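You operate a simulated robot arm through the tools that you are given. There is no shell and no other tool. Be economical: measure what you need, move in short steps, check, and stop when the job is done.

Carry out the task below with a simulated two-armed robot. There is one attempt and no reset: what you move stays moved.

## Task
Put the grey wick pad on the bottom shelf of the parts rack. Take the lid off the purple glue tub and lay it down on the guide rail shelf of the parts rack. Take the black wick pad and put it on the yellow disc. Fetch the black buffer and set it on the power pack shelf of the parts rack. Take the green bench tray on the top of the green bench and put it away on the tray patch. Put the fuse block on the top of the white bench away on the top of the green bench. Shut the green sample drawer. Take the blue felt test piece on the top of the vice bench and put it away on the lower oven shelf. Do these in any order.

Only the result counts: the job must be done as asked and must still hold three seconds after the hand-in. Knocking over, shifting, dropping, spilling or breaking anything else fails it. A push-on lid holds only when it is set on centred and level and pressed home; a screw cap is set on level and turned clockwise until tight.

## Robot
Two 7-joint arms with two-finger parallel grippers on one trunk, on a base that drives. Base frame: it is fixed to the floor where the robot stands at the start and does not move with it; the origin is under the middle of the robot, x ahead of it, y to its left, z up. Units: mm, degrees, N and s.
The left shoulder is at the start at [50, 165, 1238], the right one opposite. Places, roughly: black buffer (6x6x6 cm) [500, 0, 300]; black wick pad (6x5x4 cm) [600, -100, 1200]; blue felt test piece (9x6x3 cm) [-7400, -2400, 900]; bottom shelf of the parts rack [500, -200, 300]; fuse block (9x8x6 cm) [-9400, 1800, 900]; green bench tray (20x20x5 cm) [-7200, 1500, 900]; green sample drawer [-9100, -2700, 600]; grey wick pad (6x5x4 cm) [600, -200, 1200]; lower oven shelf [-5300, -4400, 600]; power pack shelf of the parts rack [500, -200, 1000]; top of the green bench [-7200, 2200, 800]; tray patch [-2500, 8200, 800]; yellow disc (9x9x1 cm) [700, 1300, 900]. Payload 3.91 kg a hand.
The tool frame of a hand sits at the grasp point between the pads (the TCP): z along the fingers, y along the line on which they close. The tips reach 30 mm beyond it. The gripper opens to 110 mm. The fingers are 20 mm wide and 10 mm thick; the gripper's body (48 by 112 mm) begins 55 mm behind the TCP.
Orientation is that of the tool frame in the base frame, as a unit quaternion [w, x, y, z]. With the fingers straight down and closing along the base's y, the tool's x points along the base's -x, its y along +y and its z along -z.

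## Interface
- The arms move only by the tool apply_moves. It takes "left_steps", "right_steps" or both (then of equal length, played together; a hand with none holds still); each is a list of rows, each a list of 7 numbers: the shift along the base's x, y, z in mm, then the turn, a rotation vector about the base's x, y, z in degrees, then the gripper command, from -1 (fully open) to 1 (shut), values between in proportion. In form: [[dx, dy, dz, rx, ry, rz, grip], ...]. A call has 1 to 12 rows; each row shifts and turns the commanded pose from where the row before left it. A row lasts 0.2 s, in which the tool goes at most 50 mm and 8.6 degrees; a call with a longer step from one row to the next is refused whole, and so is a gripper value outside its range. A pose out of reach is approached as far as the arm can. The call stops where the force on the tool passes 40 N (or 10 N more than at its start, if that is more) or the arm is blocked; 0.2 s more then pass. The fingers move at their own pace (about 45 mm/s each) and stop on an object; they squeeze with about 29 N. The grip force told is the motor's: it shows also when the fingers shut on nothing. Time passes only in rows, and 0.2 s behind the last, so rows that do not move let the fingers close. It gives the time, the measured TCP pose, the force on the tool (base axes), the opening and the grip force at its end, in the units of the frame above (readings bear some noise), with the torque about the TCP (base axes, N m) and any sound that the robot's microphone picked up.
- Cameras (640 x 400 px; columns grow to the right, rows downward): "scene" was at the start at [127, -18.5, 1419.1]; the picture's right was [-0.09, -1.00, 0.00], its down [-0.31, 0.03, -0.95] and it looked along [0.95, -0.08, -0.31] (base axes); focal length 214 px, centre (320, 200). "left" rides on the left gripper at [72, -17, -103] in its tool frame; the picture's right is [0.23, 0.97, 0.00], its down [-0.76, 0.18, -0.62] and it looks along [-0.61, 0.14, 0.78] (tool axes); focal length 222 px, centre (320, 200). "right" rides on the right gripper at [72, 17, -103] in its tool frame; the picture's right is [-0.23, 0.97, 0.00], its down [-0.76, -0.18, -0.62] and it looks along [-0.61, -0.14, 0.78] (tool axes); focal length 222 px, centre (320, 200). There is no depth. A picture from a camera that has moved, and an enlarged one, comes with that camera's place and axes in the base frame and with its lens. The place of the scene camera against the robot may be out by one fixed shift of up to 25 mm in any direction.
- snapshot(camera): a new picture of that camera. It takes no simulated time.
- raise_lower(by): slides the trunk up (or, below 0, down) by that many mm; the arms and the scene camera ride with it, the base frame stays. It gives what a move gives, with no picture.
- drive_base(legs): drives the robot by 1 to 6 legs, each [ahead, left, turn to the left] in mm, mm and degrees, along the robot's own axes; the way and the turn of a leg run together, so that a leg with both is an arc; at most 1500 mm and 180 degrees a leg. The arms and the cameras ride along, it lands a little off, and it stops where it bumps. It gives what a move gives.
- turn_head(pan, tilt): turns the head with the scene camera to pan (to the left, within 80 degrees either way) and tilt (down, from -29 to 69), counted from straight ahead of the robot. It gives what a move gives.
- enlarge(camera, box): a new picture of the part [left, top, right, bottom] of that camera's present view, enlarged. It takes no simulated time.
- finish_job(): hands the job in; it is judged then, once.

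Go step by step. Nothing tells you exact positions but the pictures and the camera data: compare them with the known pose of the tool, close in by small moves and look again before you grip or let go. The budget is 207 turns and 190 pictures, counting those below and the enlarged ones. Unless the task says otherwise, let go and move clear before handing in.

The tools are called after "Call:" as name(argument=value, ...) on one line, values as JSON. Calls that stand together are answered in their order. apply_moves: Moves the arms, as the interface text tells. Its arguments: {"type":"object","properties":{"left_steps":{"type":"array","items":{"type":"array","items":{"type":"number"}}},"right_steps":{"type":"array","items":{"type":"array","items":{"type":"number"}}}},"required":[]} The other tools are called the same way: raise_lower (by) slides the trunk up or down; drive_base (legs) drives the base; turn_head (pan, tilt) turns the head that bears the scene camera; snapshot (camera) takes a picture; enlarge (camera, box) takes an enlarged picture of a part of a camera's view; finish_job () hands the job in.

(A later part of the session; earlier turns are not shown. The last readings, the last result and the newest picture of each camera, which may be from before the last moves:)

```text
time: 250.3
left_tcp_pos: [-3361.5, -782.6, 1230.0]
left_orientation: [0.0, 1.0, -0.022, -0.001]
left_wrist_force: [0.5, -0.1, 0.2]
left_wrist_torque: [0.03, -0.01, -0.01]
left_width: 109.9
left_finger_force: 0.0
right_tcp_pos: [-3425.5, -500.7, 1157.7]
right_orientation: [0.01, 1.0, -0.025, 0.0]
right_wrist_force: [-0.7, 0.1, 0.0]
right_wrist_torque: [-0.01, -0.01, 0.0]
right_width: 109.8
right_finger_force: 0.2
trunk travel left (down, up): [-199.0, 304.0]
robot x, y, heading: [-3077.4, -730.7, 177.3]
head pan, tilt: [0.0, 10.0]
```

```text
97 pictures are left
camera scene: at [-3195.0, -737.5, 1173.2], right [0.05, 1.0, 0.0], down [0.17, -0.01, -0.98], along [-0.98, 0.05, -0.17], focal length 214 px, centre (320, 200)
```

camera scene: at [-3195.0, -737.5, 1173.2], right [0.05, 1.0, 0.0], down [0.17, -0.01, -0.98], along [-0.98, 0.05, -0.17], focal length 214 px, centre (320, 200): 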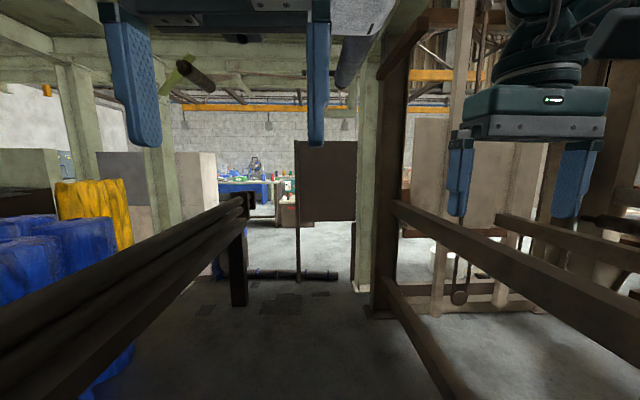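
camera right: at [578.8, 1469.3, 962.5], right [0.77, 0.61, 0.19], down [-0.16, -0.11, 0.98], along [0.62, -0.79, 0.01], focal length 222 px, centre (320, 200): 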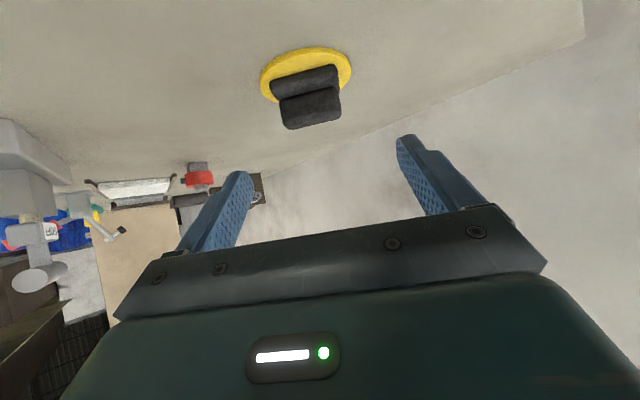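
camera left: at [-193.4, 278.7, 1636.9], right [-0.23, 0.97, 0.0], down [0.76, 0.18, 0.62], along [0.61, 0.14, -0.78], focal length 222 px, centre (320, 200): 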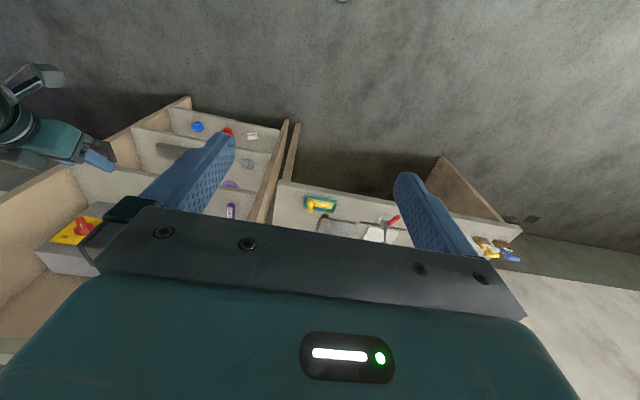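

The aisle's end has a hanging board and something lying on the floor across the exit. I zoom in.

Call:
enlarge(camera="scene", box=[200, 120, 440, 320])

Call:
turn_head(pan=40, tilt=15)

Call:
snapshot(camera="scene")

```text
2.00 times, centred on (320, 220) of scene
camera zoom: at [-3195.0, -737.5, 1173.2], right [0.05, 1.0, 0.0], down [0.17, -0.01, -0.98], along [-0.98, 0.05, -0.17], focal length 429 px, centre (320, 160)
```

zoom: 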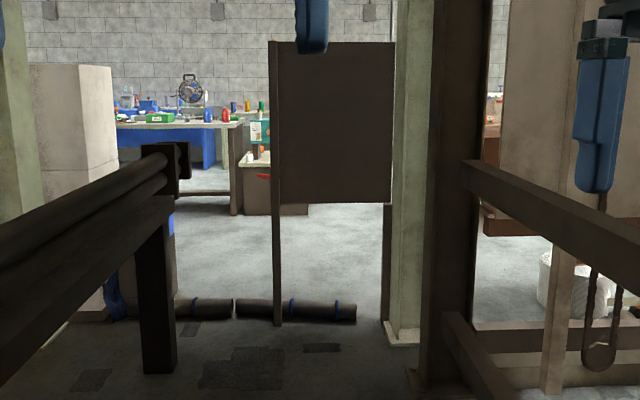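

```text
time: 251.4
left_tcp_pos: [-3361.1, -783.1, 1230.1]
left_orientation: [0.0, 1.0, -0.021, -0.001]
left_wrist_force: [0.6, 0.2, 0.4]
left_wrist_torque: [0.0, 0.0, 0.01]
left_width: 110.0
left_finger_force: 0.0
right_tcp_pos: [-3427.0, -501.8, 1157.3]
right_orientation: [0.01, 1.0, -0.025, -0.001]
right_wrist_force: [0.6, -0.1, -0.1]
right_wrist_torque: [-0.02, 0.01, -0.02]
right_width: 110.0
right_finger_force: 0.0
trunk travel left (down, up): [-199.0, 304.0]
robot x, y, heading: [-3080.1, -735.2, 177.3]
head pan, tilt: [40.0, 15.0]
```

```text
95 pictures are left
camera scene: at [-3176.4, -798.5, 1165.1], right [-0.61, 0.79, 0.0], down [0.21, 0.16, -0.97], along [-0.77, -0.59, -0.26], focal length 214 px, centre (320, 200)
```

scene: 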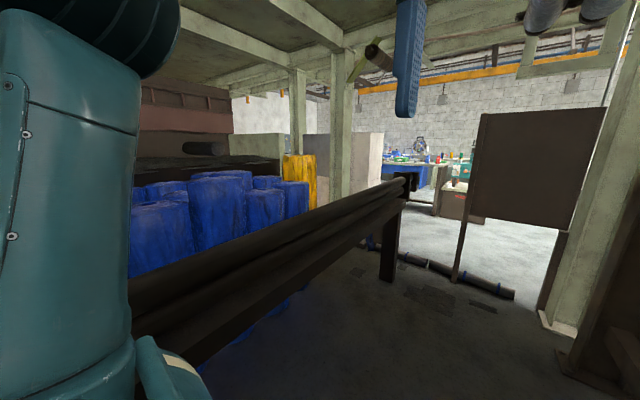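

The aisle's end is closed off by a board and a floor roll, so I go back and try the north side of the machine.

Call:
drive_base(legs=[[-1450, 0, 0], [-1450, 0, 2.5], [0, -1480, 0], [0, -1480, 0], [0, -1480, 0]])

Call:
turn_head(pan=0, tilt=12)

Call:
snapshot(camera="scene")

Call:
turn_head(pan=-50, tilt=12)

Call:
snapshot(camera="scene")

```text
time: 286.3
left_tcp_pos: [-578.0, 3573.2, 1229.4]
left_orientation: [-0.001, 1.0, 0.02, -0.001]
left_wrist_force: [-0.1, 0.0, -0.5]
left_wrist_torque: [0.01, -0.01, 0.0]
left_width: 110.0
left_finger_force: 0.1
right_tcp_pos: [-664.5, 3848.9, 1156.2]
right_orientation: [0.01, 1.0, 0.016, 0.0]
right_wrist_force: [-0.9, -0.1, 0.3]
right_wrist_torque: [-0.01, 0.04, 0.0]
right_width: 110.1
right_finger_force: 0.1
trunk travel left (down, up): [-199.0, 304.0]
robot x, y, heading: [-298.2, 3646.7, -178.1]
head pan, tilt: [40.0, 15.0]
```

```text
time: 287.4
left_tcp_pos: [-579.2, 3572.1, 1230.2]
left_orientation: [0.0, 1.0, 0.019, -0.001]
left_wrist_force: [-0.6, 0.0, 0.3]
left_wrist_torque: [0.01, 0.01, -0.01]
left_width: 110.1
left_finger_force: 0.1
right_tcp_pos: [-665.7, 3848.5, 1158.3]
right_orientation: [0.01, 1.0, 0.017, 0.0]
right_wrist_force: [-0.7, -0.6, -0.3]
right_wrist_torque: [-0.02, 0.0, -0.02]
right_width: 110.1
right_finger_force: 0.0
trunk travel left (down, up): [-199.0, 304.0]
robot x, y, heading: [-298.6, 3645.7, -177.9]
head pan, tilt: [0.0, 12.0]
```

```text
94 pictures are left
camera scene: at [-416.9, 3631.1, 1170.0], right [-0.04, 1.0, 0.0], down [0.21, 0.01, -0.98], along [-0.98, -0.04, -0.21], focal length 214 px, centre (320, 200)
```

scene: 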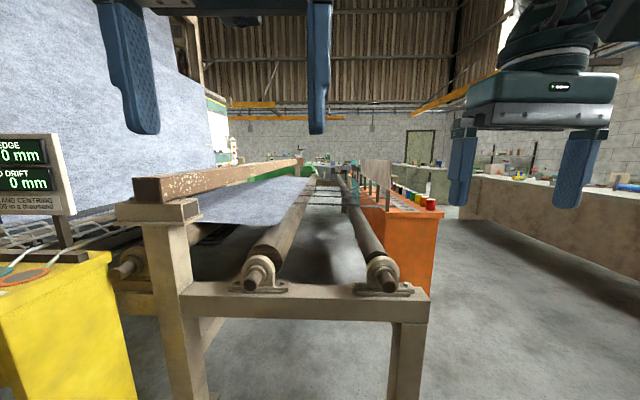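

```text
time: 288.5
left_tcp_pos: [-577.6, 3572.6, 1229.1]
left_orientation: [0.0, 1.0, 0.019, -0.001]
left_wrist_force: [-0.1, 0.0, 0.3]
left_wrist_torque: [-0.01, -0.02, 0.01]
left_width: 109.7
left_finger_force: 0.1
right_tcp_pos: [-665.3, 3848.8, 1158.8]
right_orientation: [0.01, 1.0, 0.017, 0.001]
right_wrist_force: [0.1, -0.1, 0.5]
right_wrist_torque: [0.02, 0.0, 0.0]
right_width: 110.3
right_finger_force: 0.1
trunk travel left (down, up): [-199.0, 304.0]
robot x, y, heading: [-303.6, 3646.6, -178.3]
head pan, tilt: [-50.0, 12.0]
```

```text
93 pictures are left
camera scene: at [-386.3, 3703.7, 1170.0], right [0.74, 0.67, 0.0], down [0.14, -0.15, -0.98], along [-0.66, 0.73, -0.21], focal length 214 px, centre (320, 200)
```

scene: 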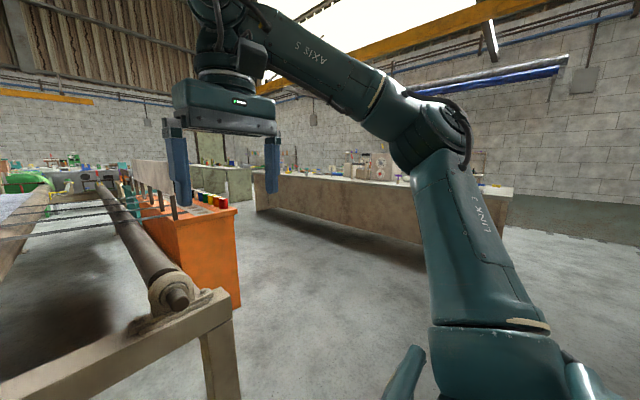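

The north corridor is open between the orange stand (y<4500) and the long bench (y>5850). I drive down its middle, y≈5150.

Call:
drive_base(legs=[[0, -1490, -2], [1500, 0, 0], [1500, 0, 0]])

Call:
turn_head(pan=0, tilt=12)

Call:
snapshot(camera="scene")

Call:
turn_head(pan=45, tilt=12)

Call:
snapshot(camera="scene")

Call:
turn_head(pan=-60, tilt=12)

Call:
snapshot(camera="scene")

```text
time: 310.0
left_tcp_pos: [-3622.2, 5099.7, 1230.3]
left_orientation: [0.0, 1.0, -0.003, -0.001]
left_wrist_force: [-0.6, 0.6, -0.9]
left_wrist_torque: [-0.05, -0.02, 0.01]
left_width: 110.1
left_finger_force: 0.1
right_tcp_pos: [-3696.7, 5380.0, 1158.1]
right_orientation: [0.01, 1.0, -0.006, -0.001]
right_wrist_force: [-0.2, -0.4, -0.4]
right_wrist_torque: [-0.01, 0.01, 0.02]
right_width: 110.0
right_finger_force: 0.0
trunk travel left (down, up): [-199.0, 304.0]
robot x, y, heading: [-3336.0, 5161.7, 179.5]
head pan, tilt: [-50.0, 12.0]
```

```text
time: 311.2
left_tcp_pos: [-3621.4, 5100.9, 1229.8]
left_orientation: [0.0, 1.0, -0.004, -0.001]
left_wrist_force: [0.6, 0.5, -0.3]
left_wrist_torque: [-0.03, 0.01, 0.0]
left_width: 110.0
left_finger_force: 0.0
right_tcp_pos: [-3696.6, 5379.0, 1158.7]
right_orientation: [0.009, 1.0, -0.006, 0.0]
right_wrist_force: [0.9, -0.2, -0.2]
right_wrist_torque: [0.0, 0.04, -0.02]
right_width: 110.0
right_finger_force: 0.1
trunk travel left (down, up): [-199.0, 304.0]
robot x, y, heading: [-3335.2, 5162.6, 179.3]
head pan, tilt: [0.0, 12.0]
```

```text
92 pictures are left
camera scene: at [-3457.0, 5151.3, 1170.0], right [0.01, 1.0, 0.0], down [0.21, 0.0, -0.98], along [-0.98, 0.01, -0.21], focal length 214 px, centre (320, 200)
```

scene: 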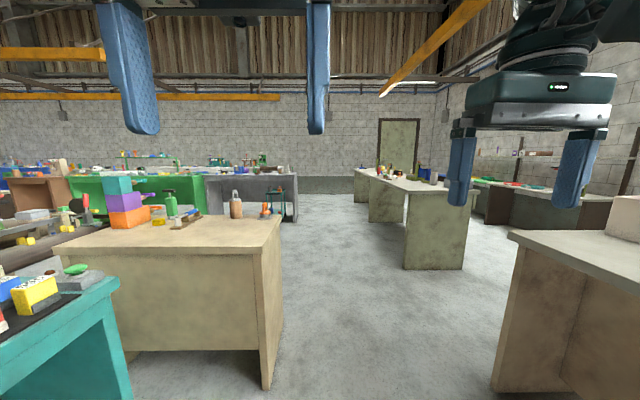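

```text
time: 312.3
left_tcp_pos: [-3620.0, 5099.8, 1230.1]
left_orientation: [0.0, 1.0, -0.004, -0.001]
left_wrist_force: [-0.2, 0.4, 0.1]
left_wrist_torque: [0.0, 0.03, 0.0]
left_width: 109.8
left_finger_force: 0.0
right_tcp_pos: [-3696.0, 5380.0, 1158.3]
right_orientation: [0.01, 1.0, -0.006, 0.0]
right_wrist_force: [-0.3, 0.2, -0.9]
right_wrist_torque: [0.0, -0.04, -0.02]
right_width: 110.2
right_finger_force: 0.1
trunk travel left (down, up): [-199.0, 304.0]
robot x, y, heading: [-3338.8, 5161.1, 179.4]
head pan, tilt: [45.0, 12.0]
```

```text
91 pictures are left
camera scene: at [-3430.3, 5085.2, 1170.0], right [-0.7, 0.71, 0.0], down [0.15, 0.15, -0.98], along [-0.7, -0.69, -0.21], focal length 214 px, centre (320, 200)
```

scene: 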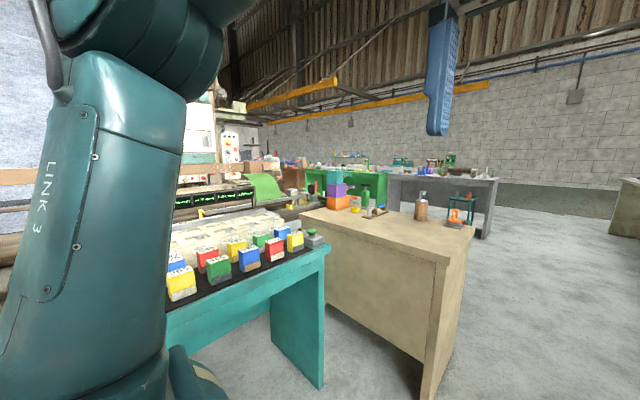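

```text
time: 314.1
left_tcp_pos: [-3621.2, 5099.7, 1229.0]
left_orientation: [0.0, 1.0, -0.004, 0.0]
left_wrist_force: [0.1, 0.7, 0.1]
left_wrist_torque: [-0.03, -0.02, 0.01]
left_width: 110.1
left_finger_force: 0.1
right_tcp_pos: [-3696.3, 5378.9, 1158.2]
right_orientation: [0.009, 1.0, -0.006, 0.0]
right_wrist_force: [-0.1, -0.9, 1.0]
right_wrist_torque: [0.0, 0.01, 0.01]
right_width: 109.8
right_finger_force: 0.1
trunk travel left (down, up): [-199.0, 304.0]
robot x, y, heading: [-3339.5, 5160.8, 179.4]
head pan, tilt: [-60.0, 12.0]
```

```text
90 pictures are left
camera scene: at [-3409.8, 5231.6, 1170.0], right [0.87, 0.49, 0.0], down [0.1, -0.18, -0.98], along [-0.48, 0.85, -0.21], focal length 214 px, centre (320, 200)
```

scene: 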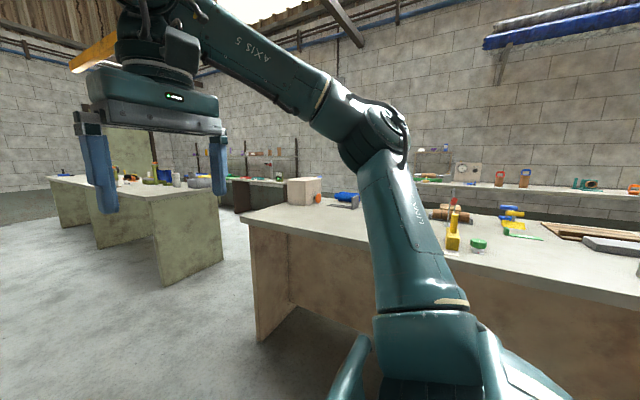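

I see the green bench ahead-left (x≈-7100, y≈800–3100). I pass north of the beige bench (y≈5450), go west and then look south.

Call:
drive_base(legs=[[0, -290, 0.5], [1350, 0, 0], [1150, 0, 0]])

Call:
turn_head(pan=70, tilt=15)

Call:
snapshot(camera="scene")

Call:
turn_head(pan=30, tilt=15)

Call:
snapshot(camera="scene")

```text
time: 328.0
left_tcp_pos: [-6128.8, 5384.9, 1230.6]
left_orientation: [0.0, 1.0, 0.001, -0.001]
left_wrist_force: [0.5, 0.4, 0.3]
left_wrist_torque: [0.02, -0.03, 0.01]
left_width: 109.9
left_finger_force: 0.1
right_tcp_pos: [-6206.8, 5664.3, 1157.1]
right_orientation: [0.01, 1.0, -0.003, 0.0]
right_wrist_force: [0.3, 0.3, -0.1]
right_wrist_torque: [-0.04, -0.01, -0.03]
right_width: 109.9
right_finger_force: 0.0
trunk travel left (down, up): [-199.0, 304.0]
robot x, y, heading: [-5847.1, 5447.0, 180.1]
head pan, tilt: [-60.0, 12.0]
```

```text
time: 330.1
left_tcp_pos: [-6130.1, 5386.0, 1229.4]
left_orientation: [0.0, 1.0, 0.0, 0.0]
left_wrist_force: [0.0, 0.5, 0.2]
left_wrist_torque: [-0.02, 0.03, -0.03]
left_width: 109.7
left_finger_force: 0.1
right_tcp_pos: [-6206.9, 5663.8, 1157.7]
right_orientation: [0.009, 1.0, -0.002, 0.0]
right_wrist_force: [0.5, 0.8, -0.8]
right_wrist_torque: [0.02, 0.0, 0.0]
right_width: 109.8
right_finger_force: 0.1
trunk travel left (down, up): [-199.0, 304.0]
robot x, y, heading: [-5847.9, 5445.3, 179.8]
head pan, tilt: [70.0, 15.0]
```

```text
89 pictures are left
camera scene: at [-5905.0, 5349.7, 1165.1], right [-0.94, 0.34, 0.0], down [0.09, 0.24, -0.97], along [-0.33, -0.91, -0.26], focal length 214 px, centre (320, 200)
```

scene: 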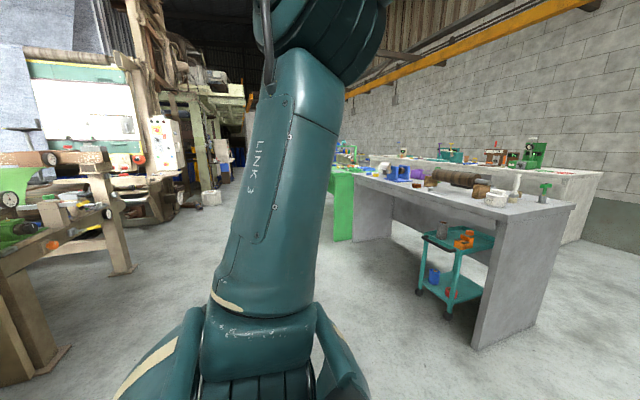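

```text
time: 331.1
left_tcp_pos: [-6130.9, 5384.5, 1230.1]
left_orientation: [0.0, 1.0, 0.001, -0.001]
left_wrist_force: [0.3, 0.0, 0.5]
left_wrist_torque: [0.01, 0.0, 0.03]
left_width: 109.9
left_finger_force: 0.1
right_tcp_pos: [-6206.4, 5663.4, 1157.4]
right_orientation: [0.01, 1.0, -0.003, 0.001]
right_wrist_force: [-1.2, 0.6, -0.2]
right_wrist_torque: [-0.02, -0.02, -0.01]
right_width: 110.1
right_finger_force: 0.1
trunk travel left (down, up): [-199.0, 304.0]
robot x, y, heading: [-5850.2, 5447.5, 179.7]
head pan, tilt: [30.0, 15.0]
```

```text
88 pictures are left
camera scene: at [-5953.8, 5390.8, 1165.1], right [-0.5, 0.87, 0.0], down [0.22, 0.13, -0.97], along [-0.84, -0.48, -0.26], focal length 214 px, centre (320, 200)
```

scene: 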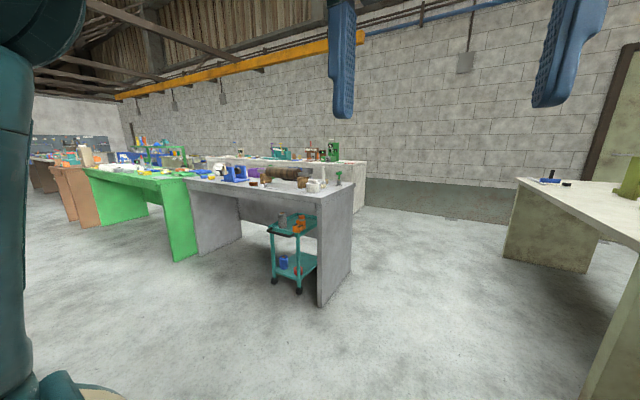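

The aisle between the machine and the bench row is wide. I turn south and drive along it to about y=1650, then look.

Call:
drive_base(legs=[[0, 0, 90], [1300, 0, 0], [1300, 0, 0], [1200, 0, 0]])

Call:
turn_head(pan=0, tilt=12)

Call:
snapshot(camera="scene")

Call:
turn_head(pan=-70, tilt=22)

Call:
snapshot(camera="scene")

```text
time: 353.3
left_tcp_pos: [-5907.7, 1359.7, 1230.7]
left_orientation: [0.001, 0.725, 0.688, -0.001]
left_wrist_force: [0.3, -0.1, 0.4]
left_wrist_torque: [-0.03, -0.03, 0.01]
left_width: 110.0
left_finger_force: 0.0
right_tcp_pos: [-6189.6, 1297.2, 1157.7]
right_orientation: [0.007, 0.727, 0.687, 0.007]
right_wrist_force: [0.5, -0.1, -0.5]
right_wrist_torque: [-0.02, 0.02, 0.0]
right_width: 110.0
right_finger_force: 0.1
trunk travel left (down, up): [-199.0, 304.0]
robot x, y, heading: [-5956.3, 1646.2, -93.2]
head pan, tilt: [30.0, 15.0]
```

```text
time: 354.2
left_tcp_pos: [-5907.7, 1358.3, 1231.0]
left_orientation: [0.0, 0.726, 0.688, 0.0]
left_wrist_force: [0.0, 0.4, 1.1]
left_wrist_torque: [-0.03, -0.01, 0.03]
left_width: 110.0
left_finger_force: 0.0
right_tcp_pos: [-6189.6, 1297.0, 1157.9]
right_orientation: [0.008, 0.726, 0.688, 0.006]
right_wrist_force: [-0.2, -0.6, -0.3]
right_wrist_torque: [-0.02, 0.0, 0.01]
right_width: 110.0
right_finger_force: 0.1
trunk travel left (down, up): [-199.0, 304.0]
robot x, y, heading: [-5955.2, 1645.4, -93.2]
head pan, tilt: [0.0, 12.0]
```

```text
87 pictures are left
camera scene: at [-5957.5, 1510.7, 1170.0], right [-1.0, 0.05, 0.0], down [0.01, 0.21, -0.98], along [-0.05, -0.98, -0.21], focal length 214 px, centre (320, 200)
```

scene: 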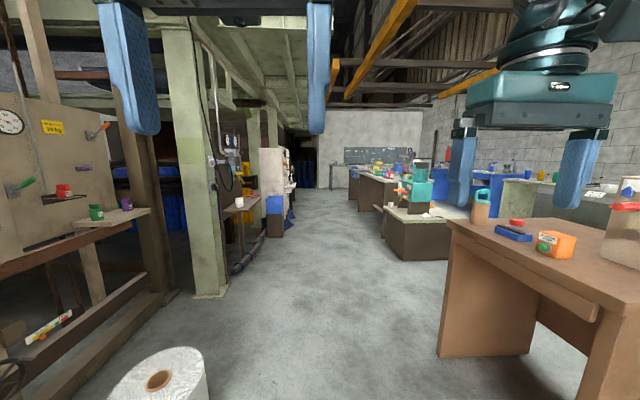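

```text
time: 355.7
left_tcp_pos: [-5907.5, 1358.6, 1230.3]
left_orientation: [0.001, 0.725, 0.689, -0.001]
left_wrist_force: [-0.1, 0.4, -0.2]
left_wrist_torque: [0.01, 0.01, 0.01]
left_width: 110.0
left_finger_force: 0.0
right_tcp_pos: [-6190.4, 1296.4, 1157.7]
right_orientation: [0.007, 0.726, 0.687, 0.006]
right_wrist_force: [0.8, 0.7, 0.1]
right_wrist_torque: [-0.02, 0.02, -0.03]
right_width: 109.9
right_finger_force: 0.0
trunk travel left (down, up): [-199.0, 304.0]
robot x, y, heading: [-5950.5, 1646.3, -93.0]
head pan, tilt: [-70.0, 22.0]
```

```text
86 pictures are left
camera scene: at [-6041.4, 1576.7, 1153.7], right [-0.29, 0.96, 0.0], down [0.36, 0.11, -0.93], along [-0.89, -0.27, -0.37], focal length 214 px, centre (320, 200)
```

scene: 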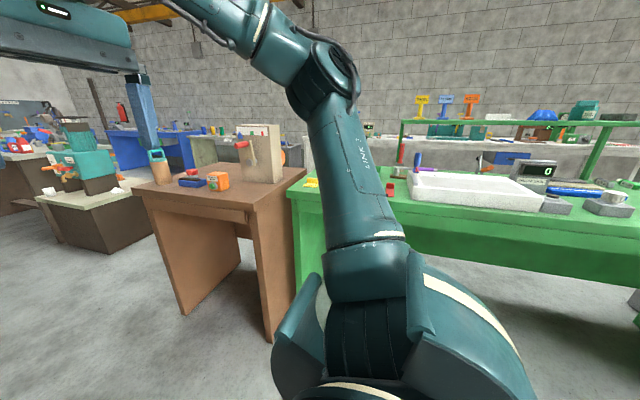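

The way south is clear along x≈-6200; the vice bench is near (-7400, -2400). I drive down to it.

Call:
drive_base(legs=[[0, -200, 3], [1350, 0, 0], [1350, 0, 0], [1200, 0, 0]])

Call:
turn_head(pan=0, tilt=15)

Call:
snapshot(camera="scene")

Call:
turn_head(pan=-65, tilt=20)

Call:
snapshot(camera="scene")

Call:
turn_head(pan=60, tilt=15)

Call:
snapshot(camera="scene")

```text
time: 375.8
left_tcp_pos: [-6000.4, -2558.5, 1230.1]
left_orientation: [0.0, 0.696, 0.718, 0.0]
left_wrist_force: [0.4, 0.4, -0.2]
left_wrist_torque: [-0.03, -0.02, 0.01]
left_width: 110.0
left_finger_force: 0.1
right_tcp_pos: [-6278.4, -2642.6, 1157.4]
right_orientation: [0.007, 0.697, 0.717, 0.007]
right_wrist_force: [-0.3, 0.3, -1.2]
right_wrist_torque: [-0.02, 0.01, 0.01]
right_width: 110.0
right_finger_force: 0.0
trunk travel left (down, up): [-199.0, 304.0]
robot x, y, heading: [-6072.4, -2277.6, -88.0]
head pan, tilt: [-70.0, 22.0]
```

```text
time: 377.2
left_tcp_pos: [-6001.5, -2557.7, 1230.4]
left_orientation: [0.0, 0.695, 0.719, -0.001]
left_wrist_force: [-0.3, -0.3, 0.4]
left_wrist_torque: [0.01, -0.01, 0.0]
left_width: 109.7
left_finger_force: 0.1
right_tcp_pos: [-6278.1, -2644.0, 1158.0]
right_orientation: [0.007, 0.697, 0.717, 0.007]
right_wrist_force: [-0.3, 0.0, -0.5]
right_wrist_torque: [-0.02, -0.02, 0.01]
right_width: 109.9
right_finger_force: 0.1
trunk travel left (down, up): [-199.0, 304.0]
robot x, y, heading: [-6075.4, -2279.5, -88.2]
head pan, tilt: [0.0, 15.0]
```

```text
85 pictures are left
camera scene: at [-6065.1, -2411.3, 1165.1], right [-1.0, -0.03, 0.0], down [-0.01, 0.26, -0.97], along [0.03, -0.97, -0.26], focal length 214 px, centre (320, 200)
```

scene: 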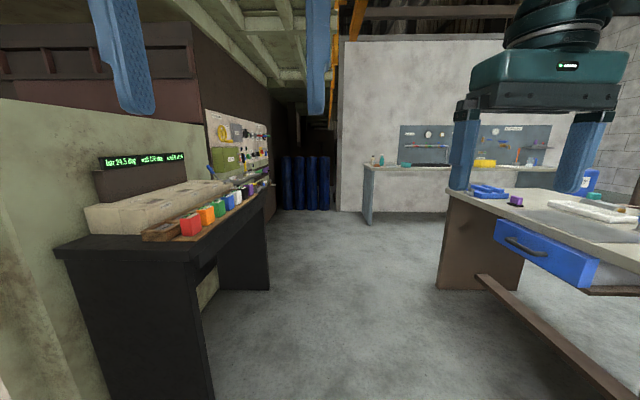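

```text
time: 378.5
left_tcp_pos: [-6001.0, -2558.1, 1230.1]
left_orientation: [0.001, 0.695, 0.719, 0.0]
left_wrist_force: [0.5, 0.3, 0.4]
left_wrist_torque: [-0.01, -0.04, 0.02]
left_width: 109.9
left_finger_force: 0.0
right_tcp_pos: [-6277.0, -2643.9, 1157.9]
right_orientation: [0.006, 0.697, 0.717, 0.007]
right_wrist_force: [-0.6, -0.5, -0.5]
right_wrist_torque: [0.05, -0.02, 0.02]
right_width: 109.8
right_finger_force: 0.0
trunk travel left (down, up): [-199.0, 304.0]
robot x, y, heading: [-6074.4, -2278.8, -88.4]
head pan, tilt: [-65.0, 20.0]
```

```text
84 pictures are left
camera scene: at [-6151.0, -2359.9, 1157.0], right [-0.45, 0.89, 0.0], down [0.31, 0.15, -0.94], along [-0.84, -0.42, -0.34], focal length 214 px, centre (320, 200)
```

scene: 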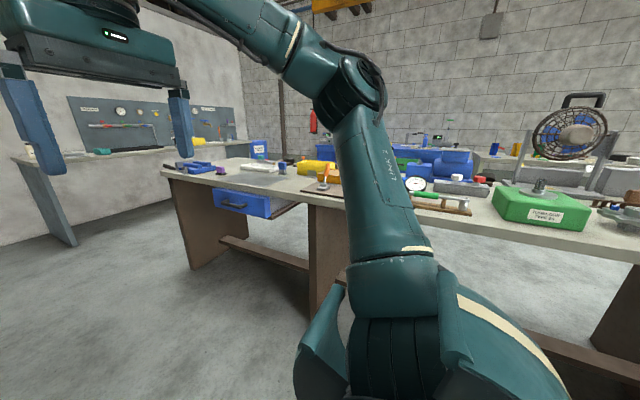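

```text
time: 380.6
left_tcp_pos: [-6001.3, -2557.3, 1230.4]
left_orientation: [0.001, 0.695, 0.719, -0.002]
left_wrist_force: [-0.4, -1.1, -0.2]
left_wrist_torque: [0.01, 0.02, -0.03]
left_width: 109.9
left_finger_force: 0.1
right_tcp_pos: [-6278.3, -2643.8, 1156.8]
right_orientation: [0.007, 0.697, 0.717, 0.007]
right_wrist_force: [1.0, -0.3, -0.3]
right_wrist_torque: [0.01, -0.01, 0.03]
right_width: 110.0
right_finger_force: 0.1
trunk travel left (down, up): [-199.0, 304.0]
robot x, y, heading: [-6074.5, -2278.0, -87.9]
head pan, tilt: [60.0, 15.0]
```

```text
83 pictures are left
camera scene: at [-5985.6, -2362.2, 1165.1], right [-0.47, -0.88, 0.0], down [-0.23, 0.12, -0.97], along [0.85, -0.46, -0.26], focal length 214 px, centre (320, 200)
```

scene: 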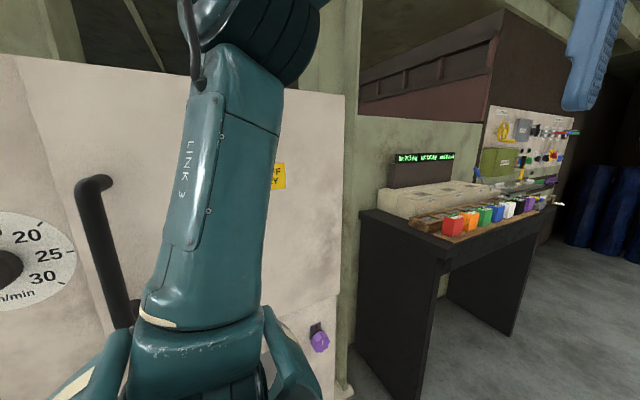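

The vice bench is to my right (west). I zoom on the felt's expected place.

Call:
turn_head(pan=-80, tilt=22)

Call:
enlarge(camera="scene", box=[180, 100, 500, 300])

```text
time: 382.8
left_tcp_pos: [-6000.6, -2557.2, 1230.9]
left_orientation: [-0.001, 0.695, 0.719, -0.001]
left_wrist_force: [0.3, -0.1, -0.4]
left_wrist_torque: [-0.01, 0.03, 0.0]
left_width: 109.8
left_finger_force: 0.1
right_tcp_pos: [-6277.9, -2644.4, 1158.9]
right_orientation: [0.006, 0.697, 0.717, 0.007]
right_wrist_force: [0.0, -0.5, -0.2]
right_wrist_torque: [0.0, 0.01, 0.02]
right_width: 109.9
right_finger_force: 0.0
trunk travel left (down, up): [-199.0, 304.0]
robot x, y, heading: [-6076.6, -2279.2, -88.3]
head pan, tilt: [-80.0, 22.0]
```

```text
2.00 times, centred on (340, 200) of scene
camera zoom: at [-6158.7, -2336.9, 1153.7], right [-0.2, 0.98, 0.0], down [0.37, 0.08, -0.93], along [-0.91, -0.19, -0.37], focal length 429 px, centre (280, 200)
```

zoom: 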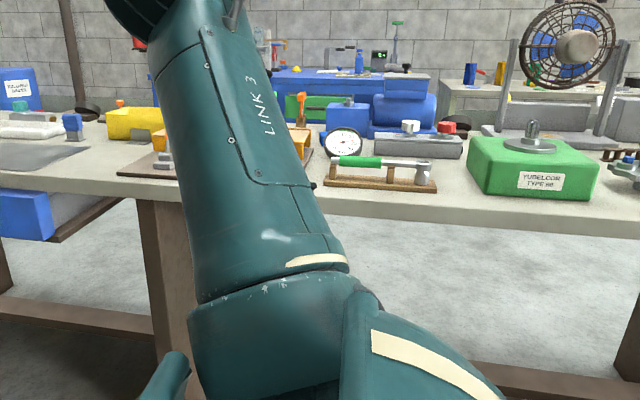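

I turn the robot to face the bench and look straight at it.

Call:
drive_base(legs=[[0, 0, -92]])

Call:
turn_head(pan=0, tilt=25)

Call:
enlarge(camera="scene", box=[140, 100, 460, 300])

```text
time: 387.1
left_tcp_pos: [-6354.4, -2337.4, 1229.6]
left_orientation: [0.0, 1.0, -0.006, -0.001]
left_wrist_force: [-0.5, 0.0, 0.3]
left_wrist_torque: [0.02, -0.01, -0.04]
left_width: 110.3
left_finger_force: 0.0
right_tcp_pos: [-6429.1, -2057.3, 1157.9]
right_orientation: [0.009, 1.0, -0.007, -0.001]
right_wrist_force: [-0.7, 0.2, -0.1]
right_wrist_torque: [-0.01, -0.05, 0.01]
right_width: 109.8
right_finger_force: 0.1
trunk travel left (down, up): [-199.0, 304.0]
robot x, y, heading: [-6073.1, -2279.1, 179.1]
head pan, tilt: [-80.0, 22.0]
```

```text
time: 388.7
left_tcp_pos: [-6355.7, -2337.6, 1230.4]
left_orientation: [-0.001, 1.0, -0.006, 0.0]
left_wrist_force: [1.0, -0.3, 1.1]
left_wrist_torque: [0.01, 0.02, 0.02]
left_width: 110.0
left_finger_force: 0.0
right_tcp_pos: [-6429.4, -2057.6, 1157.8]
right_orientation: [0.009, 1.0, -0.008, 0.0]
right_wrist_force: [-0.3, 0.5, -0.3]
right_wrist_torque: [0.02, -0.01, -0.03]
right_width: 110.1
right_finger_force: 0.0
trunk travel left (down, up): [-199.0, 304.0]
robot x, y, heading: [-6076.3, -2279.0, 179.0]
head pan, tilt: [0.0, 25.0]
```

```text
2.00 times, centred on (300, 200) of scene
camera zoom: at [-6190.1, -2286.9, 1148.9], right [0.01, 1.0, 0.0], down [0.42, -0.01, -0.91], along [-0.91, 0.01, -0.42], focal length 429 px, centre (360, 200)
```

zoom: 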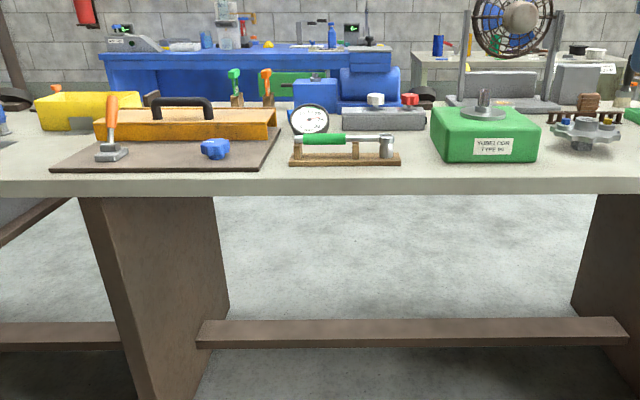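

Call:
enlarge(camera="scene", box=[230, 110, 370, 198])

```text
4.55 times, centred on (300, 154) of scene
camera zoom: at [-6190.1, -2286.9, 1148.9], right [0.01, 1.0, 0.0], down [0.42, -0.01, -0.91], along [-0.91, 0.01, -0.42], focal length 975 px, centre (411, 409)
```

zoom: 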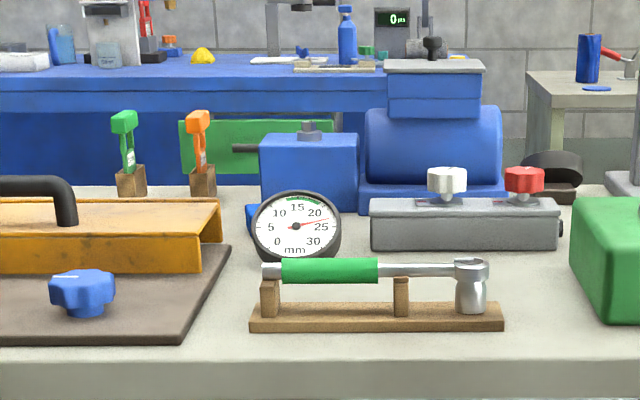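

A blue edge peeks out from behind the dial gauge. I raise the trunk for a view from above.

Call:
raise_lower(by=300)

Call:
drive_base(legs=[[300, 0, 1]])

Call:
turn_head(pan=0, tilt=40)

Call:
enlarge(camera="scene", box=[200, 80, 440, 230])

```text
time: 391.7
left_tcp_pos: [-6356.2, -2338.3, 1529.2]
left_orientation: [-0.001, 1.0, -0.005, -0.001]
left_wrist_force: [-0.6, -0.3, 0.6]
left_wrist_torque: [0.0, 0.02, 0.0]
left_width: 109.8
left_finger_force: 0.0
right_tcp_pos: [-6429.6, -2058.0, 1457.7]
right_orientation: [0.01, 1.0, -0.009, 0.001]
right_wrist_force: [0.6, -0.2, -0.4]
right_wrist_torque: [0.0, 0.0, -0.02]
right_width: 110.1
right_finger_force: 0.1
trunk travel left (down, up): [-499.0, 4.0]
robot x, y, heading: [-6071.7, -2278.4, 179.3]
head pan, tilt: [0.0, 25.0]
```

```text
time: 393.7
left_tcp_pos: [-6655.8, -2341.8, 1530.7]
left_orientation: [-0.001, 1.0, 0.004, -0.002]
left_wrist_force: [-0.3, 0.5, -0.5]
left_wrist_torque: [0.0, -0.01, -0.02]
left_width: 110.1
left_finger_force: 0.0
right_tcp_pos: [-6734.8, -2061.2, 1457.9]
right_orientation: [0.009, 1.0, 0.0, 0.0]
right_wrist_force: [0.5, 0.4, -0.3]
right_wrist_torque: [-0.03, 0.01, -0.01]
right_width: 110.1
right_finger_force: 0.0
trunk travel left (down, up): [-499.0, 4.0]
robot x, y, heading: [-6373.5, -2276.9, -179.6]
head pan, tilt: [0.0, 25.0]
```

```text
time: 394.5
left_tcp_pos: [-6655.0, -2342.4, 1529.3]
left_orientation: [-0.001, 1.0, 0.004, -0.002]
left_wrist_force: [1.3, 1.0, 1.3]
left_wrist_torque: [0.01, -0.01, -0.01]
left_width: 109.9
left_finger_force: 0.0
right_tcp_pos: [-6733.3, -2062.7, 1457.3]
right_orientation: [0.01, 1.0, 0.001, -0.001]
right_wrist_force: [-0.1, 0.6, 1.4]
right_wrist_torque: [0.03, 0.0, 0.02]
right_width: 110.2
right_finger_force: 0.0
trunk travel left (down, up): [-499.0, 4.0]
robot x, y, heading: [-6373.4, -2276.7, -179.4]
head pan, tilt: [0.0, 40.0]
```

```text
2.67 times, centred on (320, 155) of scene
camera zoom: at [-6483.8, -2287.9, 1425.6], right [0.0, 1.0, 0.0], down [0.64, 0.0, -0.77], along [-0.77, 0.0, -0.64], focal length 572 px, centre (320, 320)
```

zoom: 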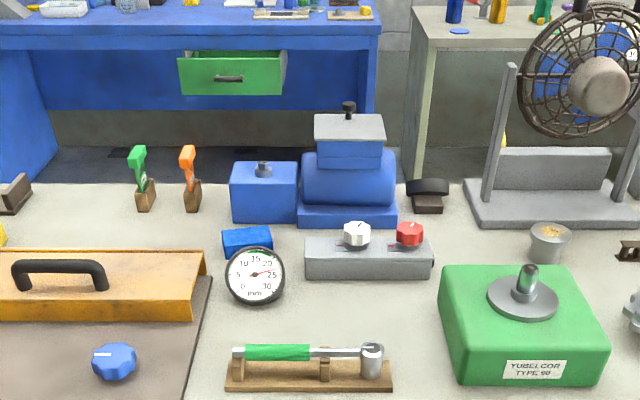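

The felt lies behind the dial gauge at about (-7360, -2418), 9 cm along y; the open green drawer shows in the blue bench behind. It needs a top-down grip with the fingers closing along x. I turn the right hand 90° and move in.

Call:
apply_moves(right_steps=[[0, 0, 0, 0, 0, 8.2, -1], [0, 0, 0, 0, 0, 8.2, -1], [0, 0, 0, 0, 0, 8.2, -1], [0, 0, 0, 0, 0, 8.2, -1], [0, 0, 0, 0, 0, 8.2, -1], [0, 0, 0, 0, 0, 8.2, -1], [0, 0, 0, 0, 0, 8.2, -1], [0, 0, 0, 0, 0, 8.2, -1], [0, 0, 0, 0, 0, 8.2, -1], [0, 0, 0, 0, 0, 8.2, -1], [0, 0, 0, 0, 0, 8.0, -1]])

Call:
drive_base(legs=[[0, 330, 0], [270, 0, 0]])

Call:
snapshot(camera="right")

Call:
snapshot(camera="scene")

```text
time: 396.9
left_tcp_pos: [-6655.9, -2342.1, 1530.0]
left_orientation: [-0.001, 1.0, 0.004, -0.001]
left_wrist_force: [0.6, 0.6, 0.5]
left_wrist_torque: [-0.02, 0.04, 0.04]
left_width: 109.8
left_finger_force: 0.0
right_tcp_pos: [-6636.6, -2159.9, 1366.6]
right_orientation: [0.008, 0.706, 0.708, 0.007]
right_wrist_force: [0.4, -1.3, 0.4]
right_wrist_torque: [-0.03, -0.03, 0.04]
right_width: 110.2
right_finger_force: 0.1
right hand out of reach, approached as far as the arm can: row 6, 7, 8, 9, 10, 11
trunk travel left (down, up): [-499.0, 4.0]
robot x, y, heading: [-6372.5, -2280.3, -179.5]
head pan, tilt: [0.0, 40.0]
```

```text
time: 400.6
left_tcp_pos: [-6926.1, -2675.1, 1530.7]
left_orientation: [0.0, 1.0, 0.001, -0.001]
left_wrist_force: [-0.4, 0.5, 0.1]
left_wrist_torque: [0.02, -0.01, 0.01]
left_width: 110.2
left_finger_force: 0.1
right_tcp_pos: [-6906.1, -2493.0, 1366.5]
right_orientation: [0.007, 0.708, 0.706, 0.007]
right_wrist_force: [-0.1, -0.4, 0.1]
right_wrist_torque: [0.0, 0.03, 0.02]
right_width: 110.1
right_finger_force: 0.0
trunk travel left (down, up): [-499.0, 4.0]
robot x, y, heading: [-6645.8, -2612.2, -179.8]
head pan, tilt: [0.0, 40.0]
```

```text
78 pictures are left
camera right: at [-6892.0, -2419.8, 1471.2], right [0.97, -0.23, 0.02], down [-0.19, -0.76, 0.62], along [-0.13, -0.61, -0.78], focal length 222 px, centre (320, 200)
```

right: 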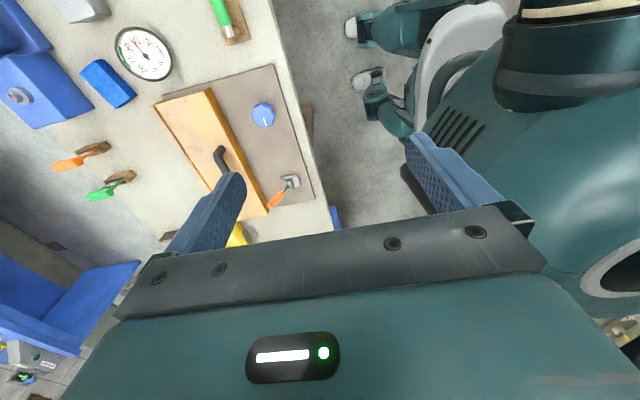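

```text
77 pictures are left
camera scene: at [-6754.9, -2621.5, 1425.5], right [0.0, 1.0, 0.0], down [0.64, 0.0, -0.77], along [-0.77, 0.0, -0.64], focal length 214 px, centre (320, 200)
```

scene: 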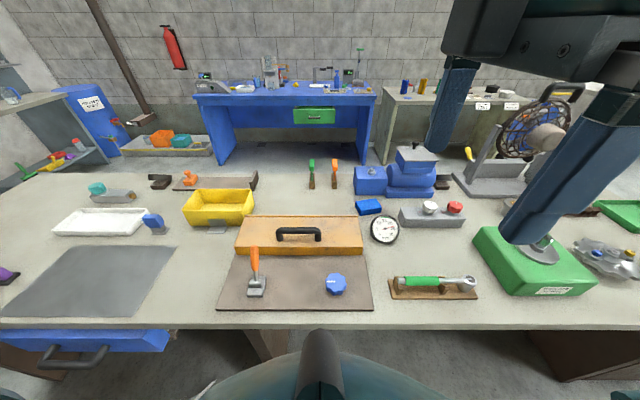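

Now the felt is clear: centre about (-7395, -2416). I creep closer, lower the trunk and stretch the arm out over it at safe height.

Call:
drive_base(legs=[[45, 0, 0]])

Call:
raise_lower(by=-120)

Call:
apply_moves(right_steps=[[-40, 7, -20, 0, 0, 0, -1], [-40, 7, -20, 0, 0, 0, -1], [-40, 7, -20, 0, 0, 0, -1], [-40, 7, -20, 0, 0, 0, -1], [-40, 7, -20, 0, 0, 0, -1], [-40, 7, -20, 0, 0, 0, -1], [-40, 7, -20, 0, 0, 0, -1], [-40, 7, -20, 0, 0, 0, -1], [-40, 7, -20, 0, 0, 0, -1], [-40, 7, -20, 0, 0, 0, -1], [0, 0, 0, 0, 0, 0, -1]])

Call:
snapshot(camera="right")

```text
time: 401.5
left_tcp_pos: [-6970.6, -2676.0, 1529.8]
left_orientation: [0.0, 1.0, 0.002, -0.001]
left_wrist_force: [0.0, 0.3, -0.2]
left_wrist_torque: [-0.04, -0.01, 0.0]
left_width: 109.9
left_finger_force: 0.2
right_tcp_pos: [-6948.8, -2493.2, 1366.8]
right_orientation: [0.008, 0.708, 0.706, 0.006]
right_wrist_force: [0.3, -0.1, 0.5]
right_wrist_torque: [0.0, -0.02, 0.0]
right_width: 109.8
right_finger_force: 0.0
trunk travel left (down, up): [-499.0, 4.0]
robot x, y, heading: [-6686.2, -2610.5, -180.1]
head pan, tilt: [0.0, 40.0]
```

```text
time: 403.0
left_tcp_pos: [-6970.4, -2674.8, 1410.4]
left_orientation: [0.0, 1.0, 0.001, -0.002]
left_wrist_force: [-0.1, 0.0, 0.0]
left_wrist_torque: [0.01, 0.01, 0.02]
left_width: 110.1
left_finger_force: 0.0
right_tcp_pos: [-6950.1, -2491.5, 1247.0]
right_orientation: [0.007, 0.707, 0.707, 0.006]
right_wrist_force: [-0.4, -0.7, 0.0]
right_wrist_torque: [-0.01, -0.02, 0.0]
right_width: 109.9
right_finger_force: 0.0
trunk travel left (down, up): [-379.0, 124.0]
robot x, y, heading: [-6689.1, -2614.0, -179.8]
head pan, tilt: [0.0, 40.0]
```

```text
time: 405.4
left_tcp_pos: [-6970.1, -2675.1, 1410.5]
left_orientation: [-0.001, 1.0, 0.002, -0.002]
left_wrist_force: [-0.2, 0.0, -0.9]
left_wrist_torque: [0.01, 0.02, 0.01]
left_width: 110.2
left_finger_force: 0.0
right_tcp_pos: [-7014.2, -2546.5, 1076.8]
right_orientation: [0.006, 0.709, 0.705, 0.005]
right_wrist_force: [-0.2, -0.2, -1.0]
right_wrist_torque: [-0.01, 0.0, -0.02]
right_width: 110.1
right_finger_force: 0.1
right hand out of reach, approached as far as the arm can: row 1, 2, 3, 4, 5, 6, 7, 8, 9, 10
trunk travel left (down, up): [-379.0, 124.0]
robot x, y, heading: [-6689.3, -2610.6, -179.9]
head pan, tilt: [0.0, 40.0]
```

```text
76 pictures are left
camera right: at [-6999.4, -2474.5, 1180.9], right [0.97, -0.23, 0.02], down [-0.19, -0.76, 0.62], along [-0.13, -0.61, -0.78], focal length 222 px, centre (320, 200)
```

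right: 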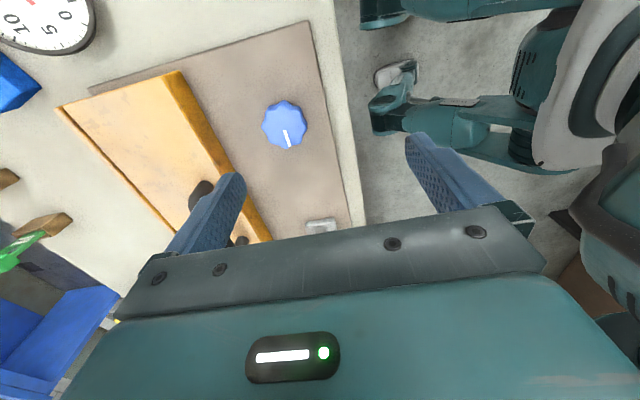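

Turned that way the arm can't reach. I turn back to the straight yaw (and will try the other way from there).

Call:
apply_moves(right_steps=[[0, 5, 10, 0, 0, -8.2, -1], [0, 5, 10, 0, 0, -8.2, -1], [0, 5, 10, 0, 0, -8.2, -1], [0, 5, 10, 0, 0, -8.2, -1], [0, 5, 10, 0, 0, -8.2, -1], [0, 5, 10, 0, 0, -8.2, -1], [0, 5, 0, 0, 0, -8.2, -1], [0, 5, 0, 0, 0, -8.2, -1], [0, 5, 0, 0, 0, -8.2, -1], [0, 5, 0, 0, 0, -8.2, -1], [0, 5, 0, 0, 0, -8.0, -1]])

Call:
apply_moves(right_steps=[[-20, 5, 0, 0, 0, -8.2, -1], [-20, 5, 0, 0, 0, -8.2, -1], [-20, 5, 0, 0, 0, -8.2, -1], [-20, 5, 0, 0, 0, -8.2, -1], [-20, 5, 0, 0, 0, -8.2, -1], [-20, 5, 0, 0, 0, -8.2, -1], [-20, 5, 0, 0, 0, -8.2, -1], [-20, 5, 0, 0, 0, -8.2, -1], [-20, 5, 0, 0, 0, -8.2, -1], [-20, 5, 0, 0, 0, -8.2, -1], [-20, 5, 0, 0, 0, -8.0, -1]])

Call:
apply_moves(right_steps=[[-40, 0, -10, 0, 0, 0, -1], [-40, 0, -10, 0, 0, 0, -1], [-40, 0, -10, 0, 0, 0, -1], [-20, 0, 0, 0, 0, 0, -1], [0, 0, 0, 0, 0, 0, -1]])

Call:
snapshot(camera="right")

```text
time: 407.8
left_tcp_pos: [-6969.5, -2674.1, 1410.9]
left_orientation: [-0.001, 1.0, 0.002, -0.001]
left_wrist_force: [-0.2, 0.1, -0.8]
left_wrist_torque: [0.01, 0.01, -0.03]
left_width: 109.9
left_finger_force: 0.0
right_tcp_pos: [-7014.1, -2490.4, 1136.6]
right_orientation: [0.009, 1.0, -0.002, 0.0]
right_wrist_force: [-0.7, 0.2, -0.2]
right_wrist_torque: [0.01, -0.05, 0.0]
right_width: 110.2
right_finger_force: 0.1
trunk travel left (down, up): [-379.0, 124.0]
robot x, y, heading: [-6684.3, -2608.8, -179.9]
head pan, tilt: [0.0, 40.0]
```

```text
time: 410.2
left_tcp_pos: [-6970.1, -2675.5, 1410.7]
left_orientation: [-0.001, 1.0, 0.002, -0.001]
left_wrist_force: [0.5, -0.5, -0.4]
left_wrist_torque: [0.02, -0.01, 0.05]
left_width: 109.7
left_finger_force: 0.2
right_tcp_pos: [-7234.6, -2435.1, 1136.6]
right_orientation: [-0.006, -0.706, 0.708, 0.007]
right_wrist_force: [-0.9, 0.9, -0.2]
right_wrist_torque: [-0.03, 0.03, 0.0]
right_width: 109.9
right_finger_force: 0.0
trunk travel left (down, up): [-379.0, 124.0]
robot x, y, heading: [-6689.0, -2611.3, -179.6]
head pan, tilt: [0.0, 40.0]
```

```text
time: 411.4
left_tcp_pos: [-6968.8, -2674.7, 1410.9]
left_orientation: [-0.001, 1.0, 0.002, -0.001]
left_wrist_force: [0.0, 0.6, -0.3]
left_wrist_torque: [0.0, 0.02, -0.01]
left_width: 110.1
left_finger_force: 0.0
right_tcp_pos: [-7334.4, -2436.2, 1112.7]
right_orientation: [0.006, 0.707, -0.707, -0.008]
right_wrist_force: [0.5, -0.4, -0.5]
right_wrist_torque: [-0.02, -0.01, 0.03]
right_width: 109.9
right_finger_force: 0.0
right hand out of reach, approached as far as the arm can: row 3, 4
trunk travel left (down, up): [-379.0, 124.0]
robot x, y, heading: [-6688.6, -2613.9, -179.9]
head pan, tilt: [0.0, 40.0]
```

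```text
75 pictures are left
camera right: at [-7349.6, -2508.4, 1216.9], right [-0.97, 0.23, 0.02], down [0.19, 0.76, 0.62], along [0.13, 0.61, -0.78], focal length 222 px, centre (320, 200)
```

right: 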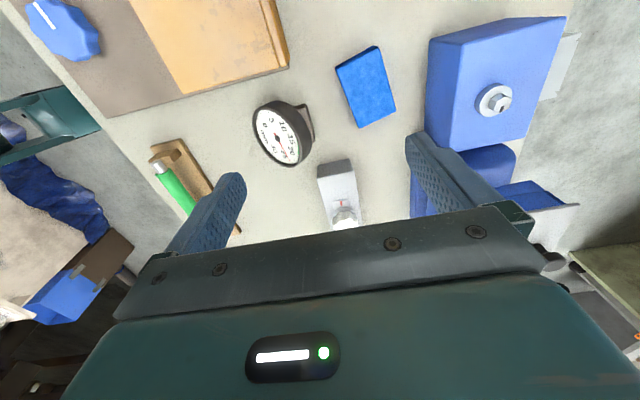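

This yaw works, and the view is good: the felt's centre is (-7402, -2422), turned about 10°. I lower the trunk, creep forward and align.

Call:
raise_lower(by=-80)

Call:
drive_base(legs=[[58, 0, 0]])

Call:
apply_moves(right_steps=[[-5, 7, 0, 0, 0, 5, -1], [-5, 7, 0, 0, 0, 5, -1], [0, 0, 0, 0, 0, 0, -1]])

Call:
snapshot(camera="right")

```text
time: 412.6
left_tcp_pos: [-6969.8, -2673.9, 1330.4]
left_orientation: [0.0, 1.0, 0.002, -0.002]
left_wrist_force: [0.8, 0.1, 0.1]
left_wrist_torque: [-0.03, -0.03, 0.0]
left_width: 110.0
left_finger_force: 0.1
right_tcp_pos: [-7333.3, -2435.9, 1034.0]
right_orientation: [-0.005, -0.707, 0.707, 0.007]
right_wrist_force: [0.0, -0.7, 0.2]
right_wrist_torque: [0.0, 0.01, -0.03]
right_width: 110.0
right_finger_force: 0.0
trunk travel left (down, up): [-299.0, 204.0]
robot x, y, heading: [-6689.0, -2612.3, -179.7]
head pan, tilt: [0.0, 40.0]
```

```text
time: 413.6
left_tcp_pos: [-7030.7, -2674.5, 1330.0]
left_orientation: [-0.001, 1.0, 0.002, -0.001]
left_wrist_force: [0.1, 0.5, 0.1]
left_wrist_torque: [0.0, -0.04, 0.0]
left_width: 109.9
left_finger_force: 0.0
right_tcp_pos: [-7394.2, -2436.2, 1032.7]
right_orientation: [-0.006, -0.707, 0.707, 0.007]
right_wrist_force: [0.0, 0.6, -0.1]
right_wrist_torque: [0.01, -0.04, 0.0]
right_width: 109.7
right_finger_force: 0.1
trunk travel left (down, up): [-299.0, 204.0]
robot x, y, heading: [-6745.3, -2608.7, -179.8]
head pan, tilt: [0.0, 40.0]
```

```text
time: 414.4
left_tcp_pos: [-7028.5, -2676.5, 1330.1]
left_orientation: [-0.002, 1.0, 0.003, -0.001]
left_wrist_force: [-0.5, 0.1, 0.5]
left_wrist_torque: [-0.01, -0.01, 0.01]
left_width: 110.0
left_finger_force: 0.0
right_tcp_pos: [-7393.6, -2419.5, 1033.0]
right_orientation: [0.007, 0.766, -0.643, -0.007]
right_wrist_force: [-0.8, 0.0, 0.3]
right_wrist_torque: [-0.03, -0.01, -0.03]
right_width: 110.0
right_finger_force: 0.0
right hand out of reach, approached as far as the arm can: row 1, 2
trunk travel left (down, up): [-299.0, 204.0]
robot x, y, heading: [-6749.0, -2612.6, -179.7]
head pan, tilt: [0.0, 40.0]
```

```text
74 pictures are left
camera right: at [-7397.5, -2494.5, 1136.3], right [-1.0, 0.05, 0.02], down [0.05, 0.78, 0.62], along [0.02, 0.62, -0.78], focal length 222 px, centre (320, 200)
```

right: 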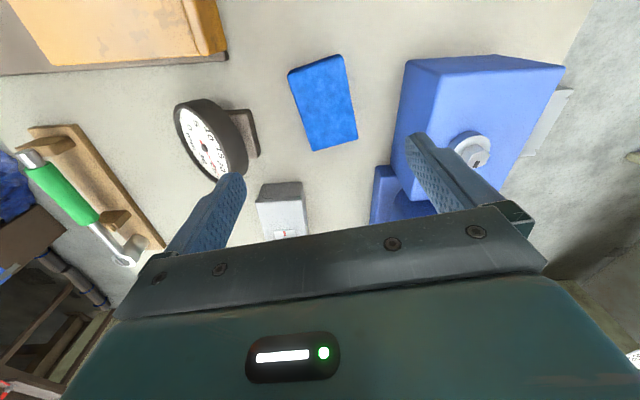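

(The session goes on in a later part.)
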